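You operate a simulated robot arm through the tools that you are given. There is no shell and no other tool. Be economical: measure what you need, move in short steps, check, and stop when the job is done.

Carry out the task below with a simulated two-armed robot. There is one attempt and no reset: what you move stays moved.

JOB
Bolt the low guard door, free the mushroom button, then turn the key on.
Fine: the drawn bolt goes home first; hold the blue button down while the key turns; then grey dial to 2, black dial to STEP and one stroke with both jog buttons held together; black dial back to OFF.

The check looks at the end state, three seconds after you hand in, the way a careful person would. Anything else that was tipped, shoved, dropped, spilled or broken makes it a failure.

ROBOT AND FRAMES
Two 7-joint arms with two-finger grippers on one trunk, on a base that drives. Base frame: it is fixed to the floor where the robot stands at the start and does not move with it; the origin is under the middle of the robot, x ahead of it, y to its left, z up. Lengths are in mm, angles in degrees, forces in N, time in s.
The left shoulder is at the start at [45, 161, 1105], the right one opposite. With the tool pointing down near the work surface each hand reaches from about 100 to 700 mm from the robot's upright axis, wherever it stands, measured 20 degrees to its own side. Places, roughly: black dial [-1500, -900, 900]; black key [-1400, -800, 900]; blue button [-1600, -1100, 900]; blue minus-one key [-2000, -1000, 900]; blue plus-one key [-2100, -1000, 900]; blue plus-ten key [-2100, -1000, 900]; blue zero key [-2000, -1000, 900]; bolt of the low guard door [400, 0, 700]; bolt of the tall guard door [-100, 1400, 1000]; bolt of the wide guard door [6000, 2600, 1000]; green button [-1900, -1200, 900]; grey dial [-1400, -1000, 900]; grey minus-one key [-1800, -900, 900]; grey plus-one key [-1900, -1000, 900]; grey plus-ten key [-1800, -900, 900]; grey zero key [-1700, -900, 900]. Payload 2.45 kg a hand.
Tool frame (each hand has its own): the origin (TCP) lies between the finger pads and is the grasp point; the fingertips stand 26 mm ahead of it; z points along the fingers, y is the line along which they close. The gripper opens to 96 mm. The gripper's body begins 69 mm behind the TCP.
Orientation is that of the tool frame in the base frame, as a unit quaternion [x, y, z, w]. With the fingers straight down and closing along the base's y, the tool's x points along the base's -x, its y along +y and its z along -z.

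CONTROLS
- The arms move only by the tool nudge_tool. It takes "left_commands", "right_commands" or both (then of equal length, played together; a hand with none holds still); each is a list of rows, each a list of 3 entries, a list of its own where there are three numbers: the shift along the tool's x, y, z in mm, then the turn, a rotation vector about the tool's x, y, z in degrees, then the closure in counts, from 0 (fully open) to 255 (shut). In form: [[[tx, ty, tz], [ax, ay, az], grip], ...]. A call has 1 to 8 rows; each row is the pose to reach, as a shift and turn from the pose commanded when the call began, along the tool's axes at that moment. Rows are played at 5 a second. More than 50 mm and 8.6 degrees between two rows, or a gripper value outside its range, and nothing of the call is played. A pose out of reach is approached as far as the arm can. The call stops where the force on the tool passes 90 N (or 10 N more than at its start, if that is more) or the arm is blocked; 0.2 s more then pass. Each finger halts on what it meets, pressing with about 41 N; the grip force reading is that of the motor and also rises with nothing between the fingers. The clock runs only during rows and for 0.2 s after the last one: add rows that repeat a pose to give the fingers time. The reply holds the time, the measured pose of the TCP, the force on the tool along the base axes, the opening and the grip force, in the units named above and with some noise, with the torque about the TCP (base axes, N m) and any sound that the robot's microphone picked up.
- Cameras (640 x 400 px; columns grow to the right, rows downward): "scene" is now at [108.4, 10.3, 1559.8]; the picture's right is [0.18, -0.98, -0.00], its down [-0.90, -0.16, -0.41] and it looks along [0.40, 0.07, -0.91] (base axes); focal length 257 px, centre (320, 200). "left" rides on the left gripper at [82, -3, -98] in its tool frame; the picture's right is [0.04, 1.00, 0.00], its down [-0.73, 0.03, -0.68] and it looks along [-0.68, 0.03, 0.73] (tool axes); focal length 256 px, centre (320, 200). "right" rides on the right gripper at [82, 3, -98] in its tool frame; the picture's right is [-0.04, 1.00, 0.00], its down [-0.73, -0.03, -0.68] and it looks along [-0.68, -0.03, 0.73] (tool axes); focal length 256 px, centre (320, 200). There is no depth. A picture from a camera that has moved, and an enlarged one, comes with that camera's place and axes in the base frame and with its lens.
- capture(camera): a new picture of that camera. No time passes.
- raise_lower(by): slides the trunk up (or, below 0, down) by that many mm; the arms and the scene camera ride with it, the base frame stays. It gives what a move gives, with no picture.
- roll_base(legs): drives the robot by 1 to 6 legs, each [ahead, left, turn to the left] in mm, mm and degrees, along the robot's own axes; the way and the turn of a leg run together, so that a leg with both is an arc; at most 1500 mm and 180 degrees a leg. The arms and the cameras ride along, it lands a little off, and it stops where it bumps. It gives what a move gives.
- aim_head(pan, tilt): turns the head with the scene camera to pan (to the left, within 120 degrees either way) and tilt (down, from -29 to 69), counted from straight ahead of the robot. It gives what a move gives.
- enlarge(camera, box): a new picture of the part [left, top, right, bottom] of that camera's present view, enlarged. No time passes.
- job_done(): hands the job in; it is judged then, once.

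Go step by step. Nothing tells you exact positions but the pictures and the camera data: compare them with the known pose of the tool, close in by small moves and look again before you grip or let go. The budget is 120 turns and 88 pictures, counting those below and the enlarged ones. Unless the task says otherwise, let go and move clear before handing in, and close with one line.

The tools are called as a command line: name --argument value ..., lists and objects as JSON in quotes. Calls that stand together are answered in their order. nudge_tool: Moves the arms, as the interface text tells. Its arguments: {"type":"object","properties":{"left_commands":{"type":"array","items":{"type":"array"}},"right_commands":{"type":"array","items":{"type":"array"}}},"required":[]} The other tools are called the same way: raise_lower (by) slides the trunk up or down; roll_base (legs) drives the base; aim_head (pan, tilt) turns the head that bears the scene camera; capture (camera) takes a picture; enlarge (camera, box) takes an enlarged picture of a part of a camera's view; job_done () hands the job in.

At the start:

```text
t: 0.0
left_position: [461.6, 232.5, 814.1]
left_ee_rot: [0.001, 1.0, 0.001, -0.001]
left_contact_force: [-0.2, 0.0, 0.4]
left_ft_torque: [0.01, 0.0, -0.01]
left_opening: 96.0
left_grip_force: 0.1
right_position: [473.4, -210.9, 877.7]
right_ee_rot: [0.0, 1.0, 0.0, -0.002]
right_contact_force: [0.1, -0.4, 0.2]
right_ft_torque: [-0.03, -0.01, 0.0]
right_opening: 96.0
right_grip_force: 0.0
trunk travel left (down, up): [-275.0, 292.0]
robot x, y, heading: [0.2, 0.4, 0.1]
head pan, tilt: [10.2, 65.5]
```

scene: 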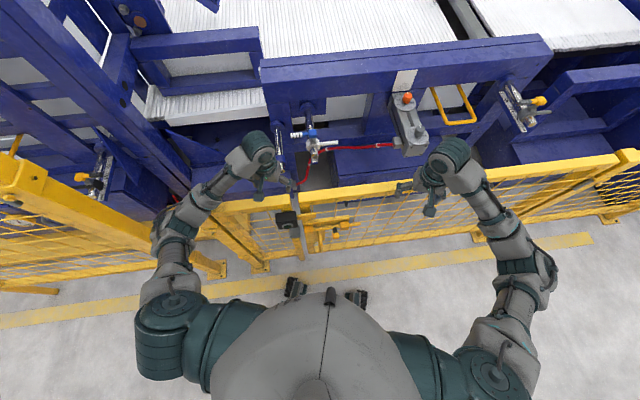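
right: 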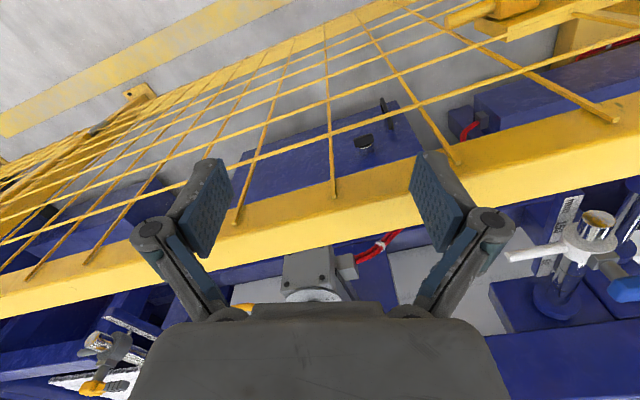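
left: 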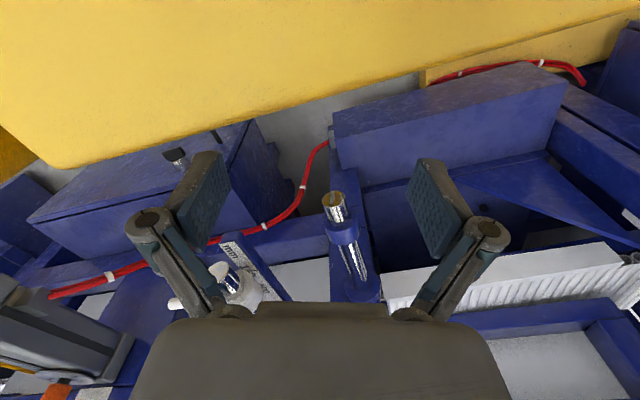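

I see the low guard door in front with a bolt roughly at scene pixel (310,225). I take a closer look at it.

enlarge --camera "scene" --box '[220, 160, 420, 285]'

aim_head --pan 0 --tilt 40

capture --camera "scene"

```text
3.20 times, centred on (320, 222) of scene
camera zoom: at [108.4, 10.3, 1559.8], right [0.18, -0.98, 0.0], down [-0.9, -0.16, -0.41], along [0.4, 0.07, -0.91], focal length 823 px, centre (320, 128)
```

zoom: 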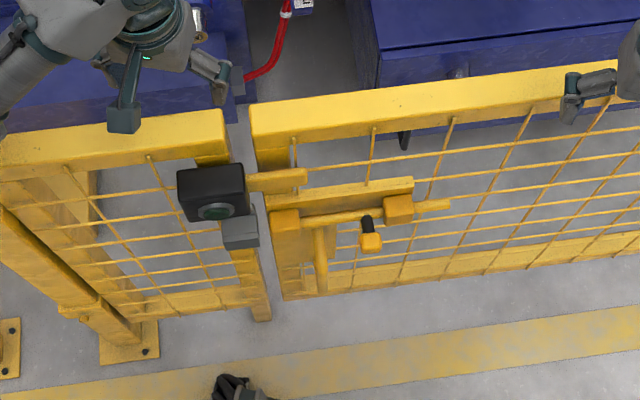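

```text
t: 0.9
left_position: [459.7, 231.7, 814.7]
left_ee_rot: [0.0, 1.0, -0.001, 0.001]
left_contact_force: [0.0, 0.5, 0.2]
left_ft_torque: [-0.01, -0.01, 0.0]
left_opening: 96.1
left_grip_force: 0.1
right_position: [468.4, -209.8, 878.4]
right_ee_rot: [0.0, 1.0, 0.0, 0.001]
right_contact_force: [-0.7, 0.5, 0.4]
right_ft_torque: [0.0, -0.02, 0.0]
right_opening: 96.1
right_grip_force: 0.1
trunk travel left (down, up): [-275.0, 292.0]
robot x, y, heading: [-0.2, 0.8, 0.1]
head pan, tilt: [0.0, 40.0]
```

```text
83 pictures are left
camera scene: at [134.5, -0.4, 1592.4], right [0.0, -1.0, 0.0], down [-0.65, 0.0, -0.76], along [0.76, 0.0, -0.65], focal length 257 px, centre (320, 200)
```

scene: 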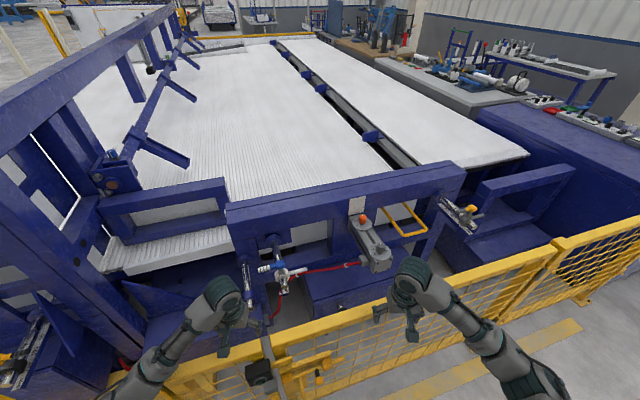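

The door slopes about 17° to my frame and the bolt knob is around [385,0,660] on my side. I bring the right hand back and up to look at it from close.

nudge_tool --right_commands '[[[30, 20, -30], [0, 0, 0], 0], [[65, 50, -30], [0, 0, 0], 0], [[100, 80, -30], [0, 0, 0], 0], [[135, 110, -30], [0, 0, 0], 0], [[170, 130, -30], [0, 0, 0], 0], [[170, 130, -30], [0, 0, 0], 0]]'

aim_head --pan 0 --tilt 69

capture --camera "right"

enlarge --camera "scene" --box '[220, 120, 420, 245]'

```text
t: 2.3
left_position: [459.1, 233.5, 814.7]
left_ee_rot: [0.0, 1.0, -0.001, 0.001]
left_contact_force: [0.3, 0.5, -0.5]
left_ft_torque: [0.0, 0.02, 0.01]
left_opening: 95.9
left_grip_force: 0.1
right_position: [299.0, -79.5, 907.8]
right_ee_rot: [0.0, 1.0, 0.0, 0.002]
right_contact_force: [0.2, -0.6, -0.3]
right_ft_torque: [0.0, 0.02, -0.01]
right_opening: 95.8
right_grip_force: 0.0
trunk travel left (down, up): [-275.0, 292.0]
robot x, y, heading: [-1.6, 1.9, 0.0]
head pan, tilt: [0.0, 40.0]
```

```text
t: 3.2
left_position: [459.8, 234.1, 814.6]
left_ee_rot: [0.0, 1.0, 0.0, 0.0]
left_contact_force: [0.3, 0.2, -0.5]
left_ft_torque: [0.0, -0.01, -0.01]
left_opening: 96.0
left_grip_force: 0.0
right_position: [300.2, -81.4, 908.1]
right_ee_rot: [-0.001, 1.0, -0.001, 0.002]
right_contact_force: [-0.3, 0.1, -0.4]
right_ft_torque: [0.01, -0.01, 0.02]
right_opening: 96.1
right_grip_force: 0.0
trunk travel left (down, up): [-275.0, 292.0]
robot x, y, heading: [-2.7, -1.6, 0.1]
head pan, tilt: [0.0, 68.8]
```

```text
82 pictures are left
camera right: at [216.8, -76.7, 1004.6], right [0.04, 1.0, 0.0], down [0.73, -0.03, 0.68], along [0.68, -0.03, -0.73], focal length 256 px, centre (320, 200)
```

right: 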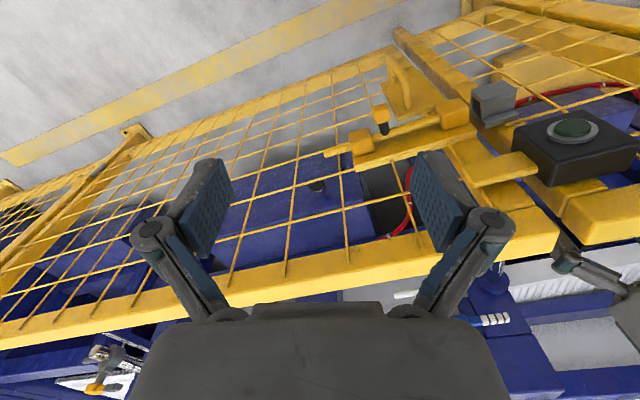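

```text
3.20 times, centred on (320, 182) of scene
camera zoom: at [104.8, 0.6, 1556.6], right [0.0, -1.0, 0.0], down [-0.93, 0.0, -0.36], along [0.36, 0.0, -0.93], focal length 823 px, centre (320, 256)
```

zoom: 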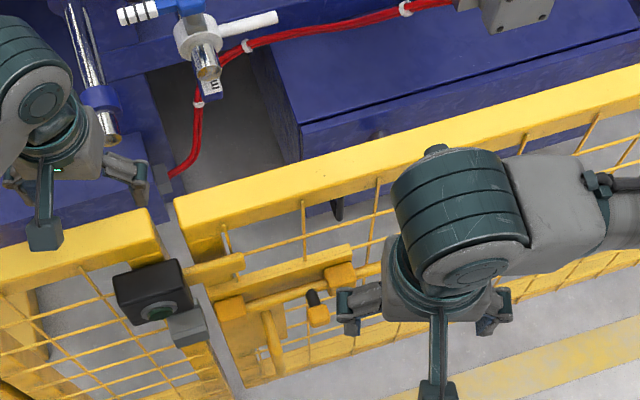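

The knob end lies near [382, 4, 652] with its stem running horizontally to the rod; the bolt must go left along about (-0.30, 0.95). I will push it with closed, sideways-tilted right fingers, keeping the hand off the switch box; first yaw and close.

nudge_tool --right_commands '[[[0, 0, 0], [0, 0, -6], 128], [[0, 0, 0], [0, 0, -12], 255], [[0, 0, 0], [0, 0, -17.5], 255], [[0, 0, 0], [0, 0, -17.5], 255], [[0, 0, 0], [0, 0, -17.5], 255]]'

nudge_tool --right_commands '[[[-17, 1, 30], [-7, 0, 0], 255], [[-34, 2, 60], [-14, 0, 0], 255], [[-51, 4, 90], [-21, 0, 0], 255], [[-68, 5, 120], [-28, 0, 0], 255], [[-86, 6, 148], [-35, 0, 0], 255], [[-86, 6, 148], [-35, 0, 0], 255]]'

capture --camera "right"

enlarge --camera "scene" --box '[220, 120, 420, 245]'

```text
t: 4.4
left_position: [458.9, 233.7, 815.8]
left_ee_rot: [0.0, 1.0, -0.001, 0.001]
left_contact_force: [0.9, 1.0, 0.1]
left_ft_torque: [-0.02, 0.01, -0.01]
left_opening: 96.0
left_grip_force: 0.1
right_position: [298.5, -80.2, 907.6]
right_ee_rot: [-0.153, 0.988, 0.0, 0.001]
right_contact_force: [-0.7, 0.6, 0.1]
right_ft_torque: [-0.01, 0.0, -0.02]
right_opening: 0.1
right_grip_force: 28.8
trunk travel left (down, up): [-275.0, 292.0]
robot x, y, heading: [4.1, -1.4, -0.3]
head pan, tilt: [0.0, 68.8]
```

```text
t: 5.8
left_position: [459.0, 233.8, 815.8]
left_ee_rot: [-0.001, 1.0, 0.0, 0.001]
left_contact_force: [-0.3, 0.4, 0.3]
left_ft_torque: [0.04, 0.01, -0.01]
left_opening: 96.0
left_grip_force: 0.0
right_position: [379.3, -51.1, 759.8]
right_ee_rot: [-0.145, 0.943, 0.297, -0.045]
right_contact_force: [-0.7, 0.6, 1.2]
right_ft_torque: [0.0, 0.02, 0.01]
right_opening: 0.0
right_grip_force: 28.3
trunk travel left (down, up): [-275.0, 292.0]
robot x, y, heading: [-0.5, -0.5, -0.1]
head pan, tilt: [0.0, 68.8]
```

```text
80 pictures are left
camera right: at [315.4, -126.4, 841.0], right [-0.21, 0.79, 0.57], down [0.82, -0.17, 0.54], along [0.53, 0.58, -0.62], focal length 256 px, centre (320, 200)
```

right: 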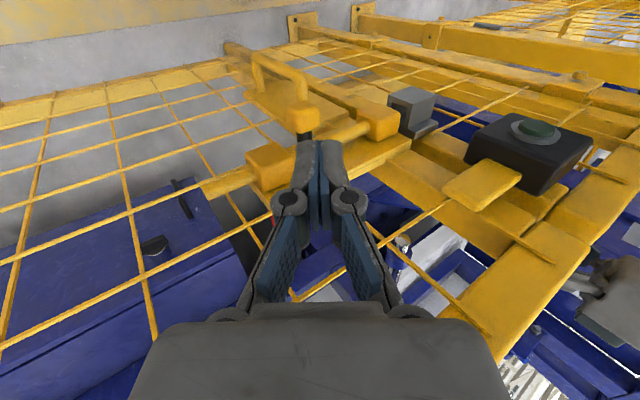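

```text
3.20 times, centred on (320, 182) of scene
camera zoom: at [104.3, 0.0, 1556.6], right [0.0, -1.0, 0.0], down [-0.93, 0.0, -0.36], along [0.36, 0.0, -0.93], focal length 823 px, centre (320, 256)
```

zoom: 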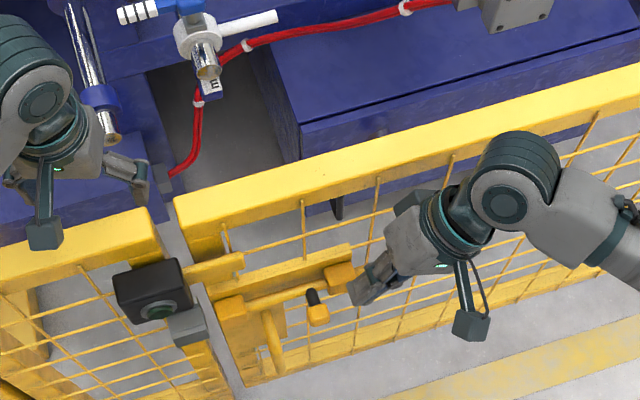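

The fingertips hang to the right of the knob and slightly to my side of the bracket. I lower straight down about 92 mm and look.

nudge_tool --right_commands '[[[0, -18, 25], [0, 0, 0], 255], [[0, -36, 51], [0, 0, 0], 255], [[-1, -53, 76], [0, 0, 0], 255], [[-1, -53, 76], [0, 0, 0], 255]]'

capture --camera "right"

enlarge --camera "scene" --box '[270, 160, 370, 222]'

```text
t: 6.8
left_position: [459.7, 234.0, 816.1]
left_ee_rot: [0.001, 1.0, 0.001, 0.001]
left_contact_force: [-0.1, -0.7, 0.4]
left_ft_torque: [0.0, 0.01, 0.0]
left_opening: 96.0
left_grip_force: 0.1
right_position: [380.5, -48.7, 668.7]
right_ee_rot: [-0.145, 0.943, 0.297, -0.045]
right_contact_force: [-0.2, 0.1, -0.2]
right_ft_torque: [-0.01, 0.0, 0.03]
right_opening: 0.1
right_grip_force: 28.3
trunk travel left (down, up): [-275.0, 292.0]
robot x, y, heading: [1.8, 4.3, 0.0]
head pan, tilt: [0.0, 68.8]
```

```text
78 pictures are left
camera right: at [317.1, -124.4, 749.5], right [-0.21, 0.79, 0.57], down [0.82, -0.17, 0.54], along [0.53, 0.58, -0.62], focal length 256 px, centre (320, 200)
```

right: 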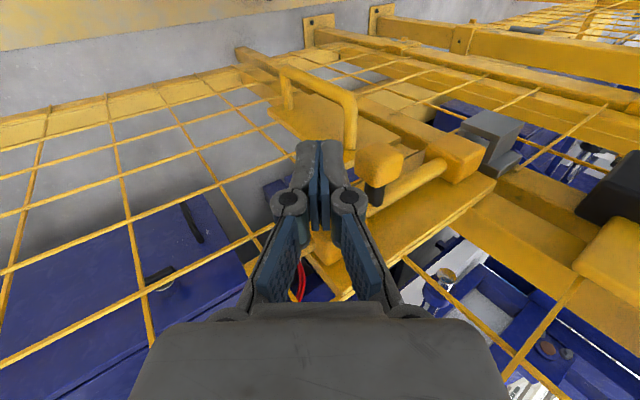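

```text
6.40 times, centred on (320, 191) of scene
camera zoom: at [104.5, 0.2, 1556.6], right [0.0, -1.0, 0.0], down [-0.93, 0.0, -0.36], along [0.36, 0.0, -0.93], focal length 1645 px, centre (320, 258)
```

zoom: 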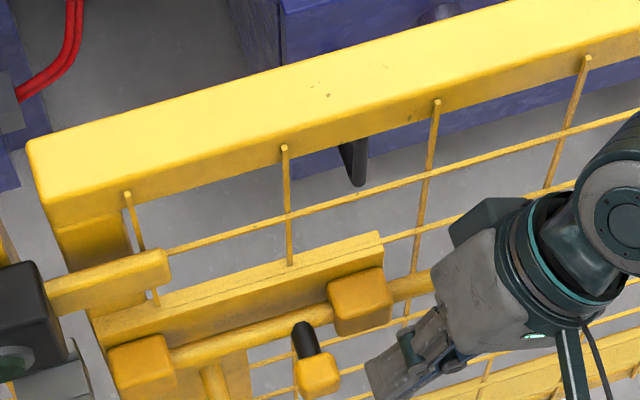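

Tips are at the knob's height and to its right by about 15 mm. I push along the bolt direction.

nudge_tool --right_commands '[[[0, 8.2, 5.7], [0, 0, 0], 255], [[0, 16.4, 11.5], [0, 0, 0], 255], [[0, 24.6, 17.2], [0, 0, 0], 255], [[0, 32.8, 23], [0, 0, 0], 255], [[0, 41, 28.7], [0, 0, 0], 255]]'

enlarge --camera "scene" --box '[250, 160, 350, 222]'

```text
t: 8.0
left_position: [460.6, 232.6, 815.8]
left_ee_rot: [0.0, 1.0, 0.0, 0.001]
left_contact_force: [0.1, -0.4, -0.9]
left_ft_torque: [-0.08, 0.0, -0.01]
left_opening: 96.2
left_grip_force: 0.1
right_position: [366.5, -0.2, 667.6]
right_ee_rot: [-0.145, 0.943, 0.297, -0.045]
right_contact_force: [0.7, -0.5, 0.1]
right_ft_torque: [0.02, -0.02, 0.01]
right_opening: 0.0
right_grip_force: 28.1
trunk travel left (down, up): [-275.0, 292.0]
robot x, y, heading: [-4.4, -0.1, -0.0]
head pan, tilt: [0.0, 68.8]
```

```text
6.40 times, centred on (300, 191) of scene
camera zoom: at [104.6, 0.7, 1556.5], right [0.0, -1.0, 0.0], down [-0.93, 0.0, -0.36], along [0.36, 0.0, -0.93], focal length 1645 px, centre (448, 258)
```

zoom: 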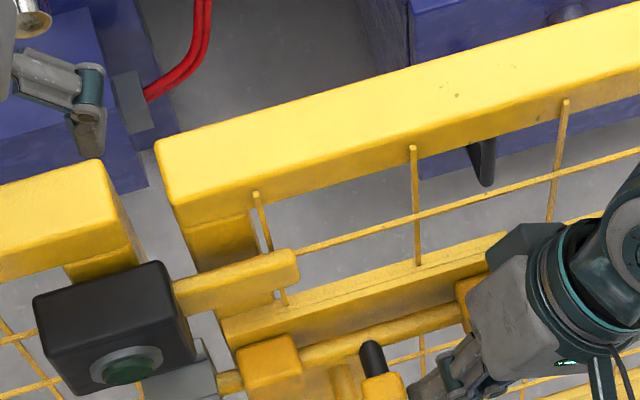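

The bolt is sliding smoothly and its end now comes out toward the keeper. I push on until it stops.

nudge_tool --right_commands '[[[0, 6.6, 4.6], [0, 0, 0], 255], [[0, 13.1, 9.2], [0, 0, 0], 255], [[0, 19.7, 13.8], [0, 0, 0], 255], [[0, 26.2, 18.4], [0, 0, 0], 255], [[0, 32.8, 23], [0, 0, 0], 255], [[0, 39.4, 27.6], [0, 0, 0], 255], [[0, 45.9, 32.2], [0, 0, 0], 255]]'

enlarge --camera "scene" --box '[250, 170, 350, 232]'

capture --camera "right"

```text
t: 9.5
left_position: [455.0, 240.4, 815.3]
left_ee_rot: [0.001, 1.0, -0.004, 0.003]
left_contact_force: [-0.7, 0.5, 0.9]
left_ft_torque: [-0.03, -0.08, -0.01]
left_opening: 95.7
left_grip_force: 0.1
right_position: [359.3, 26.3, 656.2]
right_ee_rot: [-0.131, 0.956, 0.26, -0.041]
right_contact_force: [8.5, -83.5, 4.6]
right_ft_torque: [0.23, 0.09, 0.18]
right_opening: 0.2
right_grip_force: 28.4
trunk travel left (down, up): [-275.0, 292.0]
robot x, y, heading: [-1.5, 3.1, -0.2]
head pan, tilt: [0.0, 68.8]
stopped in row 7 (right hand): the force on the tool passed its limit at 100 N (the readings are from after the stop); the commanded pose is now the measured one
```

```text
6.40 times, centred on (300, 201) of scene
camera zoom: at [100.7, -16.4, 1556.8], right [0.0, -1.0, -0.01], down [-0.93, 0.01, -0.36], along [0.36, 0.01, -0.93], focal length 1645 px, centre (448, 194)
```

zoom: 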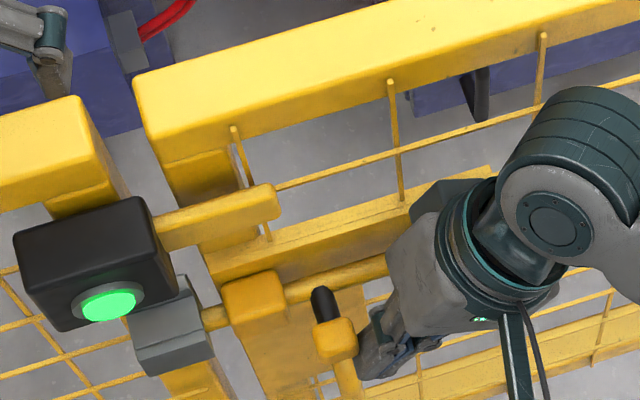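

```text
74 pictures are left
camera right: at [292.8, -40.4, 742.6], right [-0.19, 0.84, 0.51], down [0.81, -0.15, 0.56], along [0.55, 0.52, -0.65], focal length 256 px, centre (320, 200)
```

right: 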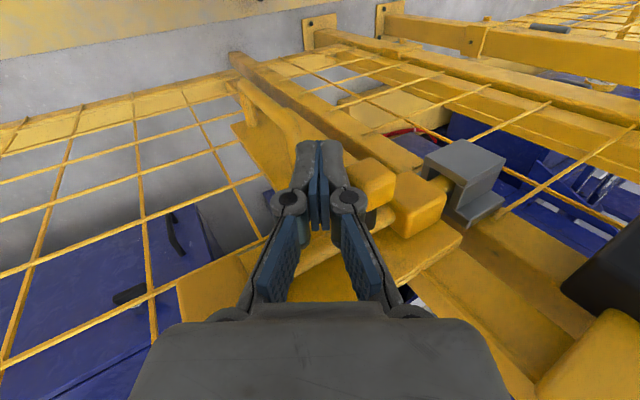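

The green lamp lit: the bolt is home in the keeper. I back off along the bolt and raise the hand.

nudge_tool --right_commands '[[[0, -17, -10], [0, 0, 0], 255], [[4, -34, -20], [0, 0, 0], 255], [[8, -12, -58], [0, 0, 0], 255], [[20, 12, -98], [5, 0, 2], 255], [[30, 35, -136], [10, 0, 4], 255], [[40, 57, -173], [15, 0, 6], 255], [[50, 70, -205], [20, 0, 8], 255]]'

aim_head --pan 0 --tilt 60

capture --camera "scene"

```text
t: 11.1
left_position: [458.4, 240.2, 814.7]
left_ee_rot: [0.001, 1.0, -0.006, 0.002]
left_contact_force: [-0.6, 0.2, -0.1]
left_ft_torque: [0.01, 0.03, 0.0]
left_opening: 96.1
left_grip_force: 0.1
right_position: [321.5, -24.3, 870.8]
right_ee_rot: [-0.077, 0.991, 0.099, -0.038]
right_contact_force: [0.5, -0.2, 0.2]
right_ft_torque: [-0.02, 0.01, -0.03]
right_opening: 0.0
right_grip_force: 29.1
trunk travel left (down, up): [-275.0, 292.0]
robot x, y, heading: [-0.7, 1.0, -0.4]
head pan, tilt: [0.0, 68.8]
```

```text
t: 11.8
left_position: [458.3, 242.4, 813.3]
left_ee_rot: [0.001, 1.0, -0.006, 0.002]
left_contact_force: [0.1, -1.0, 0.3]
left_ft_torque: [-0.05, 0.0, -0.01]
left_opening: 95.7
left_grip_force: 0.0
right_position: [323.3, -22.9, 870.4]
right_ee_rot: [-0.077, 0.991, 0.1, -0.038]
right_contact_force: [-0.3, -0.1, 0.5]
right_ft_torque: [-0.03, 0.0, -0.01]
right_opening: 0.0
right_grip_force: 28.8
trunk travel left (down, up): [-275.0, 292.0]
robot x, y, heading: [-1.7, 1.5, -0.0]
head pan, tilt: [0.0, 60.0]
```

```text
73 pictures are left
camera scene: at [115.4, 2.7, 1565.8], right [0.0, -1.0, 0.0], down [-0.87, 0.0, -0.5], along [0.5, 0.0, -0.87], focal length 257 px, centre (320, 200)
```

scene: 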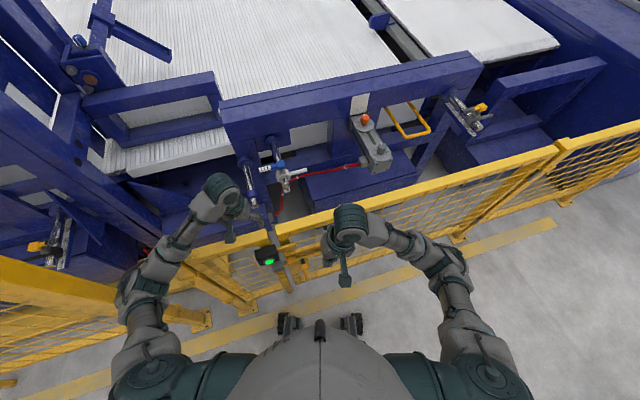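

The bolt is home; nothing else to be done here. I raise the left hand over the rail, fold both hands in, then turn toward the operator panel behind me.

nudge_tool --left_commands '[[[0, 0, -45], [0, 0, 0], 0], [[0, 0, -90], [0, 0, 0], 0], [[35, -15, -115], [0, 0, 0], 0], [[75, -30, -120], [0, 0, 0], 0], [[115, -45, -120], [0, 0, 0], 0], [[155, -60, -120], [0, 0, 0], 0]]' --right_commands '[[[0, 0, -20], [3, -1, 2], 255], [[0, -30, -40], [6, -2, 4], 255], [[10, -60, -40], [8, -3, 6], 255], [[20, -90, -40], [11.5, -4.4, 8.8], 255], [[20, -120, -40], [11.5, -4.4, 8.8], 255], [[20, -150, -40], [11.5, -4.4, 8.8], 255]]'

roll_base --legs '[[-300, 0, 0], [0, 0, -147]]'

aim_head --pan 0 --tilt 25

capture --camera "scene"

```text
t: 13.2
left_position: [300.0, 182.2, 935.2]
left_ee_rot: [0.0, 1.0, -0.005, 0.002]
left_contact_force: [-0.1, 0.4, 1.5]
left_ft_torque: [0.03, -0.04, -0.01]
left_opening: 96.2
left_grip_force: 0.0
right_position: [329.0, -182.7, 882.8]
right_ee_rot: [-0.001, 1.0, 0.002, 0.0]
right_contact_force: [0.1, -0.2, 0.2]
right_ft_torque: [0.07, 0.0, 0.0]
right_opening: 0.0
right_grip_force: 28.9
trunk travel left (down, up): [-275.0, 292.0]
robot x, y, heading: [-3.1, -1.2, 0.1]
head pan, tilt: [0.0, 60.0]
```

```text
t: 21.4
left_position: [-457.7, -319.6, 934.8]
left_ee_rot: [0.96, 0.279, -0.003, -0.004]
left_contact_force: [-0.5, 0.4, -0.5]
left_ft_torque: [0.01, -0.02, 0.01]
left_opening: 96.1
left_grip_force: 0.1
right_position: [-677.6, -28.4, 880.7]
right_ee_rot: [0.96, 0.281, 0.0, 0.001]
right_contact_force: [0.1, -0.5, 0.5]
right_ft_torque: [-0.01, -0.02, 0.01]
right_opening: 0.0
right_grip_force: 28.7
trunk travel left (down, up): [-275.0, 292.0]
robot x, y, heading: [-300.7, -0.5, -147.9]
head pan, tilt: [0.0, 60.0]
```

```text
t: 22.4
left_position: [-455.7, -319.7, 936.1]
left_ee_rot: [0.96, 0.279, -0.005, -0.004]
left_contact_force: [0.4, 0.7, 0.4]
left_ft_torque: [-0.04, -0.03, 0.01]
left_opening: 96.2
left_grip_force: 0.0
right_position: [-675.4, -26.2, 881.4]
right_ee_rot: [0.96, 0.281, 0.0, 0.003]
right_contact_force: [0.3, 0.6, 0.0]
right_ft_torque: [0.0, -0.03, -0.01]
right_opening: 0.0
right_grip_force: 28.4
trunk travel left (down, up): [-275.0, 292.0]
robot x, y, heading: [-302.5, -0.1, -147.3]
head pan, tilt: [0.0, 25.0]
```

```text
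72 pictures are left
camera scene: at [-421.3, -77.5, 1615.8], right [-0.54, 0.84, 0.0], down [0.36, 0.23, -0.9], along [-0.76, -0.49, -0.43], focal length 257 px, centre (320, 200)
```

scene: 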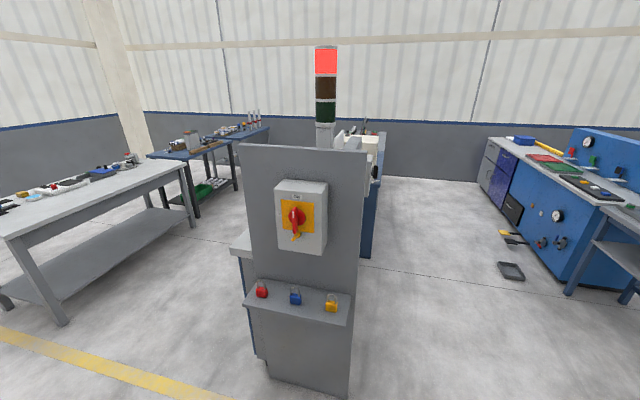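

The console's rear, with the main switch, faces me; the controls should be on the left side. I drive round to the left to look.

roll_base --legs '[[960, 927, 0], [0, 0, -50]]'

capture --camera "scene"

```text
t: 27.7
left_position: [-712.5, -1409.7, 933.9]
left_ee_rot: [0.964, 0.265, -0.006, -0.007]
left_contact_force: [0.4, 0.4, 0.6]
left_ft_torque: [-0.01, 0.01, 0.04]
left_opening: 95.7
left_grip_force: 0.1
right_position: [-929.3, -1099.5, 881.5]
right_ee_rot: [0.968, 0.25, 0.001, -0.009]
right_contact_force: [0.4, -0.3, -0.1]
right_ft_torque: [-0.01, 0.05, 0.01]
right_opening: 0.2
right_grip_force: 28.3
trunk travel left (down, up): [-275.0, 292.0]
robot x, y, heading: [-554.7, -1091.0, -149.4]
head pan, tilt: [0.0, 25.0]
stopped in leg 1: the robot was blocked; the commanded pose is now the measured one
```

```text
71 pictures are left
camera scene: at [-643.3, -1156.4, 1618.9], right [-0.51, 0.86, 0.01], down [0.35, 0.21, -0.91], along [-0.79, -0.46, -0.41], focal length 257 px, centre (320, 200)
```

scene: 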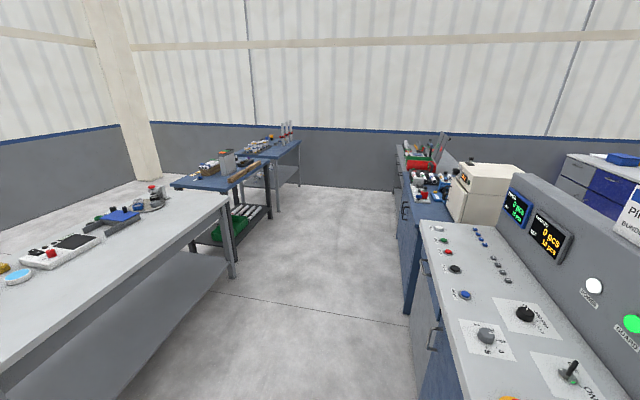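

I see the console with dials and keys on the right; the drive was blocked, so I look right and down to see by what.

aim_head --pan -40 --tilt 50

capture --camera "scene"

aim_head --pan 60 --tilt 50

capture --camera "scene"

```text
t: 28.8
left_position: [-712.2, -1408.5, 936.0]
left_ee_rot: [0.964, 0.266, -0.006, -0.006]
left_contact_force: [-0.3, 0.5, 0.4]
left_ft_torque: [0.01, -0.03, -0.02]
left_opening: 95.8
left_grip_force: 0.1
right_position: [-928.7, -1100.7, 882.1]
right_ee_rot: [0.967, 0.255, 0.001, -0.008]
right_contact_force: [-0.2, -0.2, -0.2]
right_ft_torque: [-0.01, -0.01, 0.04]
right_opening: 0.1
right_grip_force: 28.5
trunk travel left (down, up): [-275.0, 292.0]
robot x, y, heading: [-553.7, -1090.7, -149.4]
head pan, tilt: [-40.0, 50.0]
```

```text
70 pictures are left
camera scene: at [-638.2, -1095.1, 1581.2], right [0.16, 0.99, -0.01], down [0.74, -0.13, -0.66], along [-0.65, 0.1, -0.75], focal length 257 px, centre (320, 200)
```

scene: 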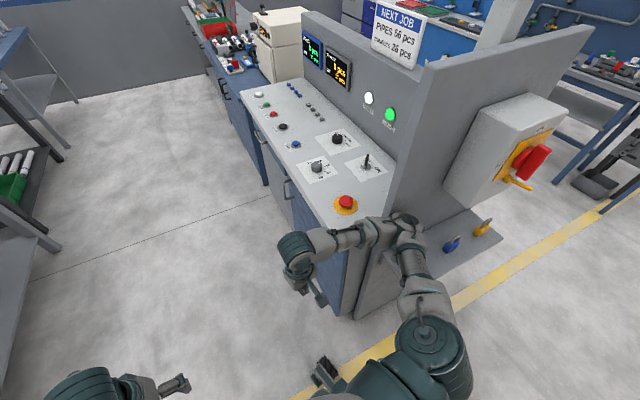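

```text
t: 30.6
left_position: [-712.3, -1409.5, 936.1]
left_ee_rot: [0.964, 0.266, -0.006, -0.006]
left_contact_force: [-0.3, -1.0, 0.3]
left_ft_torque: [0.01, 0.01, -0.04]
left_opening: 95.9
left_grip_force: 0.1
right_position: [-928.3, -1101.7, 881.5]
right_ee_rot: [0.967, 0.254, 0.0, -0.007]
right_contact_force: [0.0, 0.0, -0.7]
right_ft_torque: [0.01, -0.04, -0.04]
right_opening: 0.0
right_grip_force: 28.7
trunk travel left (down, up): [-275.0, 292.0]
robot x, y, heading: [-557.2, -1091.1, -149.4]
head pan, tilt: [60.0, 50.0]
```

```text
69 pictures are left
camera scene: at [-561.1, -1184.3, 1580.1], right [-1.0, -0.01, 0.02], down [-0.02, 0.76, -0.65], along [-0.01, -0.65, -0.76], focal length 257 px, centre (320, 200)
```

scene: 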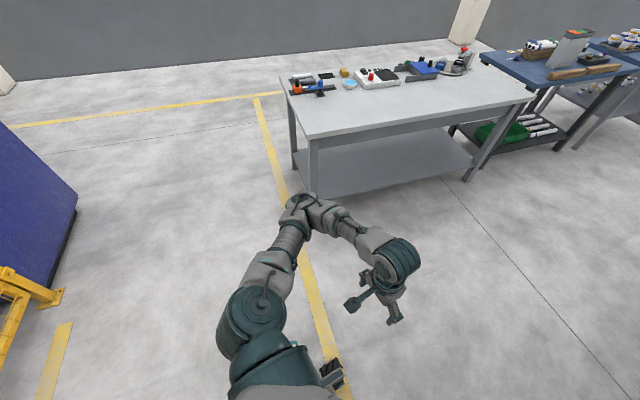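

The robot's right elbow rests near the shelf at the console end. The controls face the aisle; I move left away, raise the trunk, turn to face the console (heading about 106°) and slide along it.

roll_base --legs '[[0, 337, 0], [136, 0, 0], [0, 0, -104]]'

raise_lower --by 130

roll_base --legs '[[0, 785, 0]]'

aim_head --pan 0 --tilt 45

capture --camera "scene"

```text
t: 38.1
left_position: [-775.2, -1203.3, 930.0]
left_ee_rot: [0.8, -0.6, 0.007, -0.005]
left_contact_force: [0.3, 0.5, -0.3]
left_ft_torque: [-0.02, -0.04, 0.02]
left_opening: 96.3
left_grip_force: 0.0
right_position: [-426.0, -1074.6, 877.1]
right_ee_rot: [0.794, -0.607, 0.011, 0.0]
right_contact_force: [-0.4, -0.8, 0.2]
right_ft_torque: [0.04, -0.06, -0.03]
right_opening: 0.2
right_grip_force: 28.1
trunk travel left (down, up): [-275.0, 292.0]
robot x, y, heading: [-503.8, -1448.9, 106.0]
head pan, tilt: [60.0, 50.0]
```

```text
t: 39.6
left_position: [-767.7, -1202.9, 1062.9]
left_ee_rot: [0.8, -0.6, 0.006, -0.002]
left_contact_force: [-0.3, 0.5, -0.9]
left_ft_torque: [0.01, 0.11, -0.02]
left_opening: 96.0
left_grip_force: 0.1
right_position: [-416.5, -1073.6, 1006.5]
right_ee_rot: [0.794, -0.607, 0.009, 0.001]
right_contact_force: [1.7, 0.2, -0.2]
right_ft_torque: [-0.02, 0.09, -0.01]
right_opening: 0.2
right_grip_force: 28.4
trunk travel left (down, up): [-405.0, 162.0]
robot x, y, heading: [-504.5, -1455.3, 106.4]
head pan, tilt: [60.0, 50.0]
```

```text
t: 43.8
left_position: [-1523.4, -1422.4, 1062.5]
left_ee_rot: [0.8, -0.6, 0.005, -0.005]
left_contact_force: [0.5, -0.1, 0.6]
left_ft_torque: [-0.02, 0.02, 0.01]
left_opening: 95.8
left_grip_force: 0.0
right_position: [-1171.6, -1292.1, 1007.2]
right_ee_rot: [0.794, -0.608, 0.01, 0.0]
right_contact_force: [0.1, 0.6, -0.1]
right_ft_torque: [-0.03, 0.01, -0.02]
right_opening: 0.0
right_grip_force: 27.9
trunk travel left (down, up): [-405.0, 162.0]
robot x, y, heading: [-1253.2, -1670.2, 106.0]
head pan, tilt: [60.0, 50.0]
```

```text
t: 45.1
left_position: [-1524.2, -1423.8, 1062.7]
left_ee_rot: [0.799, -0.601, 0.005, -0.006]
left_contact_force: [0.9, 1.2, -0.1]
left_ft_torque: [-0.01, 0.0, 0.0]
left_opening: 95.8
left_grip_force: 0.0
right_position: [-1173.6, -1294.7, 1008.8]
right_ee_rot: [0.794, -0.608, 0.01, -0.001]
right_contact_force: [0.0, -0.3, 0.4]
right_ft_torque: [-0.01, 0.0, 0.02]
right_opening: 0.0
right_grip_force: 28.7
trunk travel left (down, up): [-405.0, 162.0]
robot x, y, heading: [-1252.5, -1662.9, 106.1]
head pan, tilt: [0.0, 45.0]
```

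```text
68 pictures are left
camera scene: at [-1275.1, -1592.1, 1716.0], right [0.96, 0.28, 0.0], down [0.2, -0.68, -0.7], along [-0.2, 0.68, -0.71], focal length 257 px, centre (320, 200)
```

scene: 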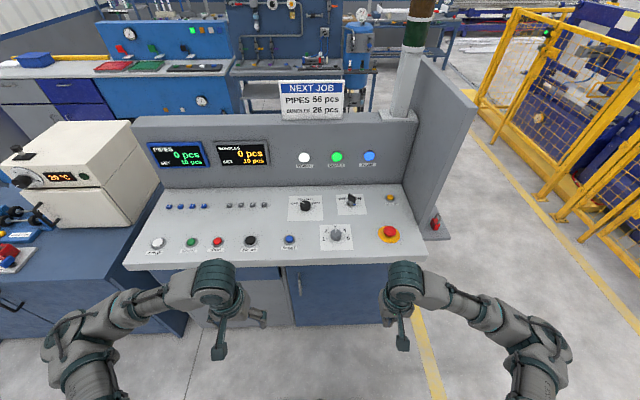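

The console is square in front of me. I enlarge the controls to read labels.

enlarge --camera "scene" --box '[270, 140, 430, 260]'

enlarge --camera "scene" --box '[120, 140, 280, 260]'

```text
3.33 times, centred on (350, 200) of scene
camera zoom: at [-1275.1, -1592.1, 1716.0], right [0.96, 0.28, 0.0], down [0.2, -0.68, -0.7], along [-0.2, 0.68, -0.71], focal length 857 px, centre (220, 200)
```

zoom: 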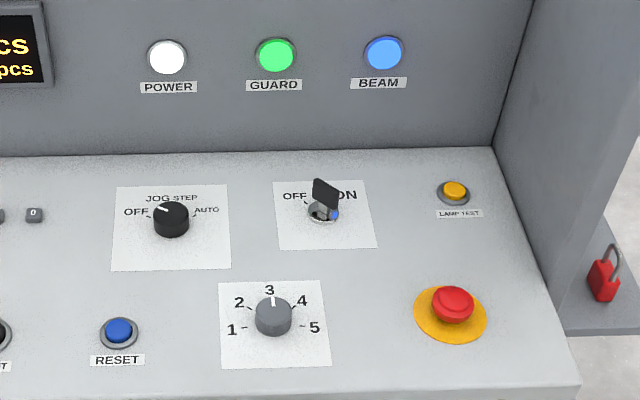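

```text
3.33 times, centred on (200, 200) of scene
camera zoom: at [-1275.1, -1592.1, 1716.0], right [0.96, 0.28, 0.0], down [0.2, -0.68, -0.7], along [-0.2, 0.68, -0.71], focal length 857 px, centre (720, 200)
```

zoom: 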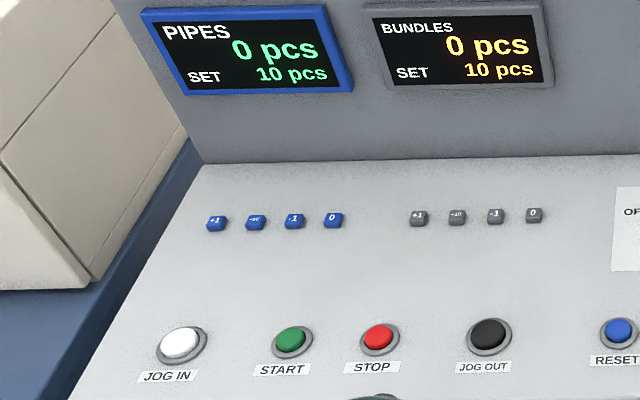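

Controls identified: JOG IN (white), JOG OUT (black), RESET (blue), grey dial now at 3, mushroom pressed at right. I drive forward to working distance and look again.

roll_base --legs '[[220, 0, 0]]'

aim_head --pan 0 --tilt 60

capture --camera "scene"

capture --camera "right"

```text
t: 46.8
left_position: [-1583.0, -1212.1, 1062.6]
left_ee_rot: [0.8, -0.6, 0.005, -0.007]
left_contact_force: [0.1, 0.2, -0.9]
left_ft_torque: [-0.02, -0.03, -0.01]
left_opening: 96.0
left_grip_force: 0.1
right_position: [-1233.9, -1082.4, 1007.6]
right_ee_rot: [0.794, -0.607, 0.009, -0.002]
right_contact_force: [0.8, 0.0, -0.2]
right_ft_torque: [0.03, 0.02, 0.03]
right_opening: 0.0
right_grip_force: 28.5
trunk travel left (down, up): [-405.0, 162.0]
robot x, y, heading: [-1317.8, -1450.7, 105.9]
head pan, tilt: [0.0, 45.0]
```

```text
t: 47.6
left_position: [-1586.2, -1213.5, 1062.7]
left_ee_rot: [0.8, -0.6, 0.005, -0.007]
left_contact_force: [0.4, 0.2, 0.0]
left_ft_torque: [-0.02, -0.01, 0.03]
left_opening: 96.0
left_grip_force: 0.1
right_position: [-1233.3, -1082.2, 1009.4]
right_ee_rot: [0.794, -0.608, 0.01, -0.002]
right_contact_force: [-0.5, -0.4, 0.7]
right_ft_torque: [-0.01, 0.01, 0.03]
right_opening: 0.1
right_grip_force: 28.5
trunk travel left (down, up): [-405.0, 162.0]
robot x, y, heading: [-1317.8, -1456.8, 106.0]
head pan, tilt: [0.0, 60.0]
```

```text
65 pictures are left
camera scene: at [-1333.5, -1392.7, 1696.5], right [0.96, 0.28, 0.0], down [0.24, -0.83, -0.5], along [-0.14, 0.48, -0.87], focal length 257 px, centre (320, 200)
```

scene: 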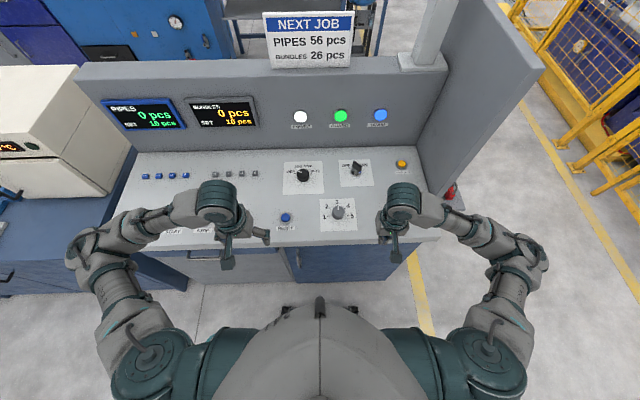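

```text
64 pictures are left
camera right: at [-1218.8, -1161.3, 1107.4], right [-0.97, -0.22, -0.02], down [-0.18, 0.72, 0.67], along [-0.14, 0.66, -0.74], focal length 256 px, centre (320, 200)
```

right: 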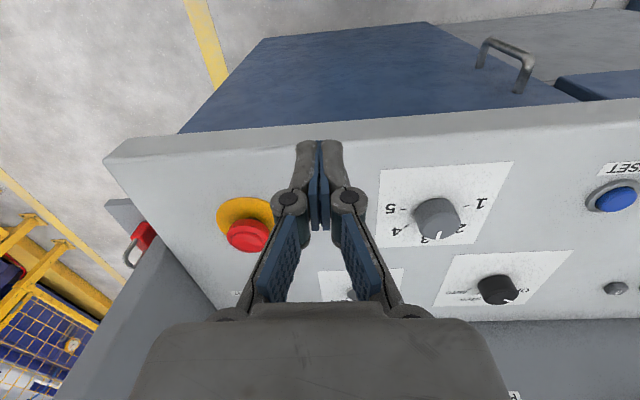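

The grey dial triangulates to about [-1388,-988,912]; the mushroom is near [-1190,-946,925]. I enlarge the mushroom for arrows and the dials.

enlarge --camera "right" --box '[190, 170, 310, 270]'

enlarge --camera "scene" --box '[275, 150, 395, 225]'

```text
4.00 times, centred on (250, 220) of right
camera zoom: at [-1218.8, -1161.3, 1107.4], right [-0.97, -0.22, -0.02], down [-0.18, 0.72, 0.67], along [-0.14, 0.66, -0.74], focal length 1024 px, centre (600, 120)
```

zoom: 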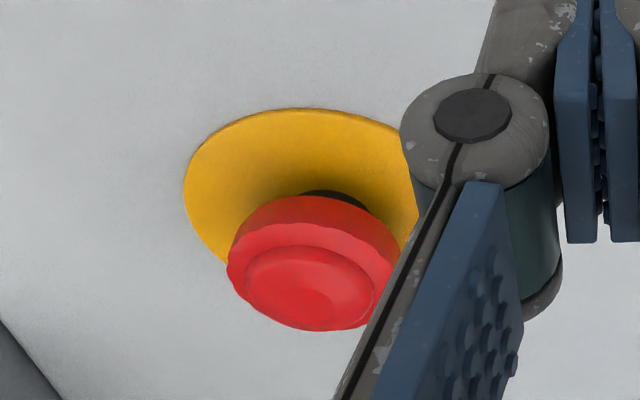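

```text
5.33 times, centred on (335, 188) of scene
camera zoom: at [-1333.5, -1392.7, 1696.5], right [0.96, 0.28, 0.0], down [0.24, -0.83, -0.5], along [-0.14, 0.48, -0.87], focal length 1371 px, centre (240, 267)
```

zoom: 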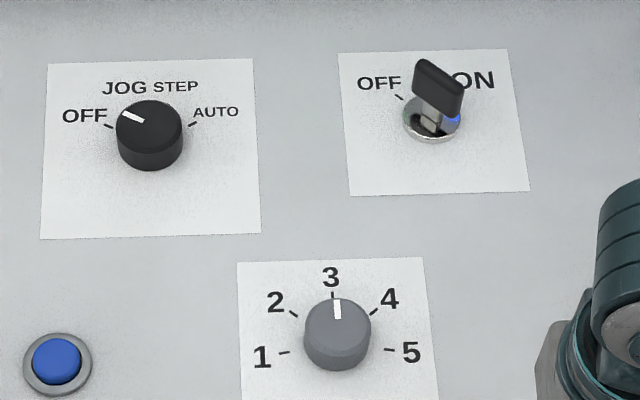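

The mushroom (about 42 mm wide, notched) sits 120 mm from a tall side wall, so the left hand suits better. I pull the right hand back, shift the robot 150 mm right and bring the left hand over.

nudge_tool --right_commands '[[[40, -10, 0], [0, 0, 0], 255], [[80, -20, 0], [0, 0, 0], 255], [[120, -30, 0], [0, 0, 0], 255], [[150, -40, 0], [0, 0, 0], 255]]'

roll_base --legs '[[0, -150, 0]]'

nudge_tool --left_commands '[[[-20, -40, 0], [0, 0, 0], 0], [[-40, -80, 0], [0, 0, 0], 0], [[-55, -120, 0], [0, 0, 0], 0], [[-70, -160, 0], [0, 0, 0], 0], [[-85, -200, 0], [0, 0, 0], 0], [[-100, -240, 0], [0, 0, 0], 0]]'

capture --camera "left"

capture --camera "scene"

```text
t: 48.6
left_position: [-1584.5, -1213.2, 1063.9]
left_ee_rot: [0.799, -0.601, 0.004, -0.008]
left_contact_force: [0.1, 0.3, -0.3]
left_ft_torque: [-0.02, -0.01, 0.02]
left_opening: 95.9
left_grip_force: 0.0
right_position: [-1200.1, -1125.5, 1006.0]
right_ee_rot: [0.794, -0.607, 0.009, -0.001]
right_contact_force: [1.1, -0.3, -0.5]
right_ft_torque: [0.01, -0.01, 0.03]
right_opening: 0.2
right_grip_force: 28.2
right hand out of reach, approached as far as the arm can: row 2, 3, 4
trunk travel left (down, up): [-405.0, 162.0]
robot x, y, heading: [-1313.7, -1456.4, 106.0]
head pan, tilt: [0.0, 60.0]
```

```text
t: 50.0
left_position: [-1477.0, -1182.1, 1056.3]
left_ee_rot: [0.801, -0.598, 0.013, -0.017]
left_contact_force: [-2.9, -0.9, -0.3]
left_ft_torque: [0.06, -0.26, 0.02]
left_opening: 96.1
left_grip_force: 0.0
right_position: [-1090.2, -1092.8, 1011.2]
right_ee_rot: [0.796, -0.605, 0.017, -0.013]
right_contact_force: [-3.9, -0.2, 0.1]
right_ft_torque: [0.03, -0.25, 0.02]
right_opening: 0.2
right_grip_force: 28.4
trunk travel left (down, up): [-405.0, 162.0]
robot x, y, heading: [-1179.3, -1414.6, 106.3]
head pan, tilt: [0.0, 60.0]
```

```text
t: 51.4
left_position: [-1215.9, -1001.6, 1067.8]
left_ee_rot: [0.802, -0.597, -0.004, 0.004]
left_contact_force: [-1.0, 0.0, -0.2]
left_ft_torque: [0.05, 0.04, 0.0]
left_opening: 95.8
left_grip_force: 0.1
right_position: [-1033.5, -1079.5, 1000.8]
right_ee_rot: [0.795, -0.607, 0.002, 0.006]
right_contact_force: [2.3, 0.4, 0.2]
right_ft_torque: [0.0, 0.11, -0.04]
right_opening: 0.0
right_grip_force: 28.6
trunk travel left (down, up): [-405.0, 162.0]
robot x, y, heading: [-1174.5, -1409.9, 106.2]
head pan, tilt: [0.0, 60.0]
```

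```text
61 pictures are left
camera left: at [-1188.0, -1078.3, 1165.6], right [-0.95, -0.32, 0.01], down [-0.23, 0.7, 0.68], along [-0.23, 0.64, -0.73], focal length 256 px, centre (320, 200)
```

left: 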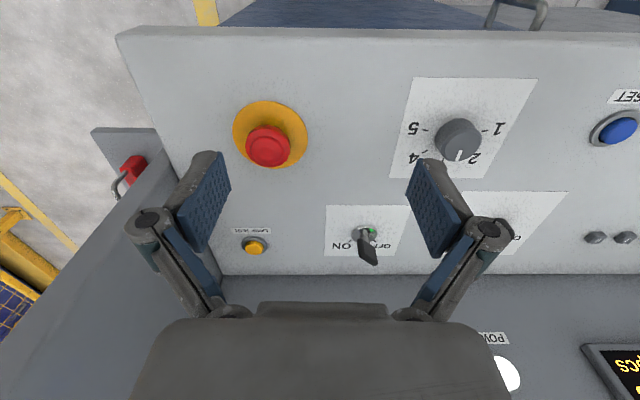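

```text
60 pictures are left
camera scene: at [-1140.6, -1335.9, 1695.4], right [0.96, 0.28, -0.03], down [0.23, -0.84, -0.5], along [-0.16, 0.47, -0.87], focal length 257 px, centre (320, 200)
```

scene: 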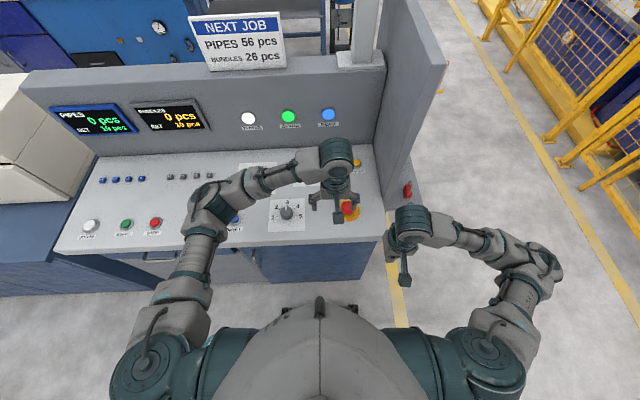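

The mushroom top triangulates at about [-1187,-925,929]. I bring the open left hand above it.

nudge_tool --left_commands '[[[-25, -20, 10], [0, 0, 0], 0], [[-50, -40, 30], [0, 0, 0], 0], [[-65, -50, 60], [0, 0, 0], 0], [[-65, -50, 95], [0, 0, 0], 0], [[-65, -50, 95], [0, 0, 0], 0]]'

capture --camera "left"

```text
t: 52.8
left_position: [-1231.3, -942.3, 972.4]
left_ee_rot: [0.803, -0.596, 0.003, -0.009]
left_contact_force: [0.6, 0.7, -0.4]
left_ft_torque: [0.0, 0.01, 0.0]
left_opening: 96.0
left_grip_force: 0.0
right_position: [-1076.3, -1094.9, 1010.3]
right_ee_rot: [0.798, -0.603, 0.005, -0.004]
right_contact_force: [-0.5, 0.0, 0.6]
right_ft_torque: [0.01, -0.04, 0.03]
right_opening: 0.0
right_grip_force: 29.1
trunk travel left (down, up): [-405.0, 162.0]
robot x, y, heading: [-1184.5, -1413.0, 106.0]
head pan, tilt: [0.0, 60.0]
stopped in row 5 (left hand): the arm was blocked; the commanded pose is now the measured one
```

```text
59 pictures are left
camera left: at [-1204.4, -1019.8, 1071.6], right [-0.94, -0.33, -0.02], down [-0.25, 0.69, 0.68], along [-0.21, 0.65, -0.73], focal length 256 px, centre (320, 200)
```

left: 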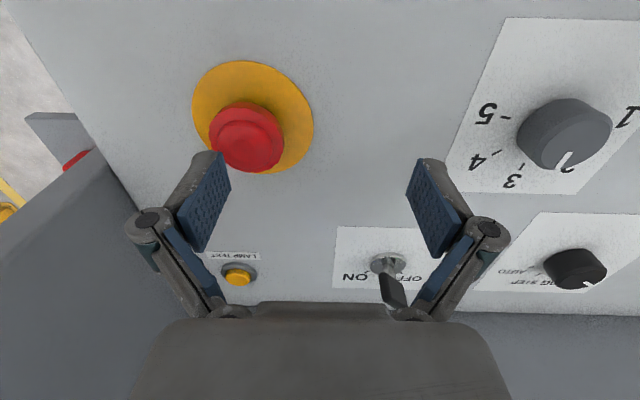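

The left arm was blocked and the robot seems to have swayed sideways. I look at the scene to find the contact.

capture --camera "scene"

aim_head --pan -50 --tilt 60

capture --camera "scene"

```text
58 pictures are left
camera scene: at [-1225.8, -1362.9, 1696.4], right [0.96, 0.28, 0.02], down [0.25, -0.83, -0.5], along [-0.13, 0.48, -0.87], focal length 257 px, centre (320, 200)
```

scene: 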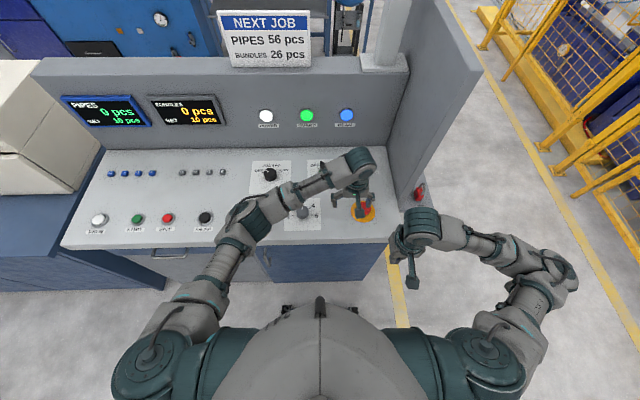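

```text
t: 54.0
left_position: [-1200.4, -931.9, 970.4]
left_ee_rot: [0.802, -0.597, -0.005, 0.001]
left_contact_force: [2.0, -0.5, 1.5]
left_ft_torque: [0.06, 0.12, -0.01]
left_opening: 95.9
left_grip_force: 0.1
right_position: [-1043.9, -1085.3, 1003.0]
right_ee_rot: [0.797, -0.604, -0.001, 0.006]
right_contact_force: [1.7, 2.0, -0.5]
right_ft_torque: [-0.04, 0.18, 0.02]
right_opening: 0.1
right_grip_force: 28.6
trunk travel left (down, up): [-405.0, 162.0]
robot x, y, heading: [-1177.9, -1416.9, 106.3]
head pan, tilt: [-50.0, 60.0]
```

```text
57 pictures are left
camera scene: at [-1106.6, -1351.8, 1695.0], right [0.83, -0.56, -0.01], down [-0.49, -0.72, -0.48], along [0.26, 0.41, -0.88], focal length 257 px, centre (320, 200)
```

scene: 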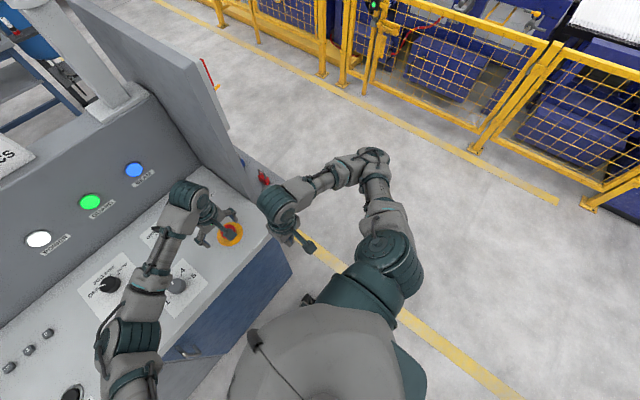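

Nothing touches; the body seems to be swaying after the sideways drive. I let it settle with idle rows and watch the pose.

nudge_tool --left_commands '[[[0, 0, 0], [0, 0, 0], 0], [[0, 0, 0], [0, 0, 0], 0], [[0, 0, 0], [0, 0, 0], 0], [[0, 0, 0], [0, 0, 0], 0], [[0, 0, 0], [0, 0, 0], 0], [[0, 0, 0], [0, 0, 0], 0], [[0, 0, 0], [0, 0, 0], 0], [[0, 0, 0], [0, 0, 0], 0]]'

nudge_tool --left_commands '[[[0, 0, 0], [0, 0, 0], 0], [[0, 0, 0], [0, 0, 0], 0]]'

nudge_tool --left_commands '[[[0, 0, 0], [0, 0, 0], 0], [[0, 0, 0], [0, 0, 0], 0]]'

```text
t: 55.8
left_position: [-1202.8, -932.2, 971.9]
left_ee_rot: [0.802, -0.597, -0.005, 0.0]
left_contact_force: [1.0, -0.1, 0.4]
left_ft_torque: [0.09, 0.13, 0.0]
left_opening: 96.0
left_grip_force: 0.1
right_position: [-1048.0, -1086.0, 1004.0]
right_ee_rot: [0.797, -0.604, 0.001, 0.005]
right_contact_force: [2.0, 0.4, -0.1]
right_ft_torque: [-0.07, 0.13, -0.03]
right_opening: 0.0
right_grip_force: 28.2
trunk travel left (down, up): [-405.0, 162.0]
robot x, y, heading: [-1176.1, -1413.6, 106.2]
head pan, tilt: [-50.0, 60.0]
```

```text
t: 56.4
left_position: [-1231.1, -941.4, 973.5]
left_ee_rot: [0.803, -0.596, 0.003, -0.008]
left_contact_force: [-0.7, 0.2, -0.4]
left_ft_torque: [-0.05, -0.03, 0.0]
left_opening: 96.0
left_grip_force: 0.2
right_position: [-1076.7, -1094.7, 1009.9]
right_ee_rot: [0.798, -0.603, 0.006, -0.005]
right_contact_force: [0.2, 0.1, 0.1]
right_ft_torque: [0.0, 0.0, -0.03]
right_opening: 0.0
right_grip_force: 28.2
trunk travel left (down, up): [-405.0, 162.0]
robot x, y, heading: [-1185.5, -1414.7, 106.3]
head pan, tilt: [-50.0, 60.0]
```

```text
t: 57.0
left_position: [-1235.1, -940.7, 972.5]
left_ee_rot: [0.803, -0.596, 0.004, -0.009]
left_contact_force: [0.2, 0.2, -0.2]
left_ft_torque: [-0.03, -0.06, 0.0]
left_opening: 96.0
left_grip_force: 0.1
right_position: [-1079.8, -1094.3, 1010.2]
right_ee_rot: [0.798, -0.603, 0.007, -0.003]
right_contact_force: [-0.8, -0.5, 0.2]
right_ft_torque: [0.04, -0.03, 0.01]
right_opening: 0.1
right_grip_force: 28.8
trunk travel left (down, up): [-405.0, 162.0]
robot x, y, heading: [-1185.7, -1417.7, 106.1]
head pan, tilt: [-50.0, 60.0]
```

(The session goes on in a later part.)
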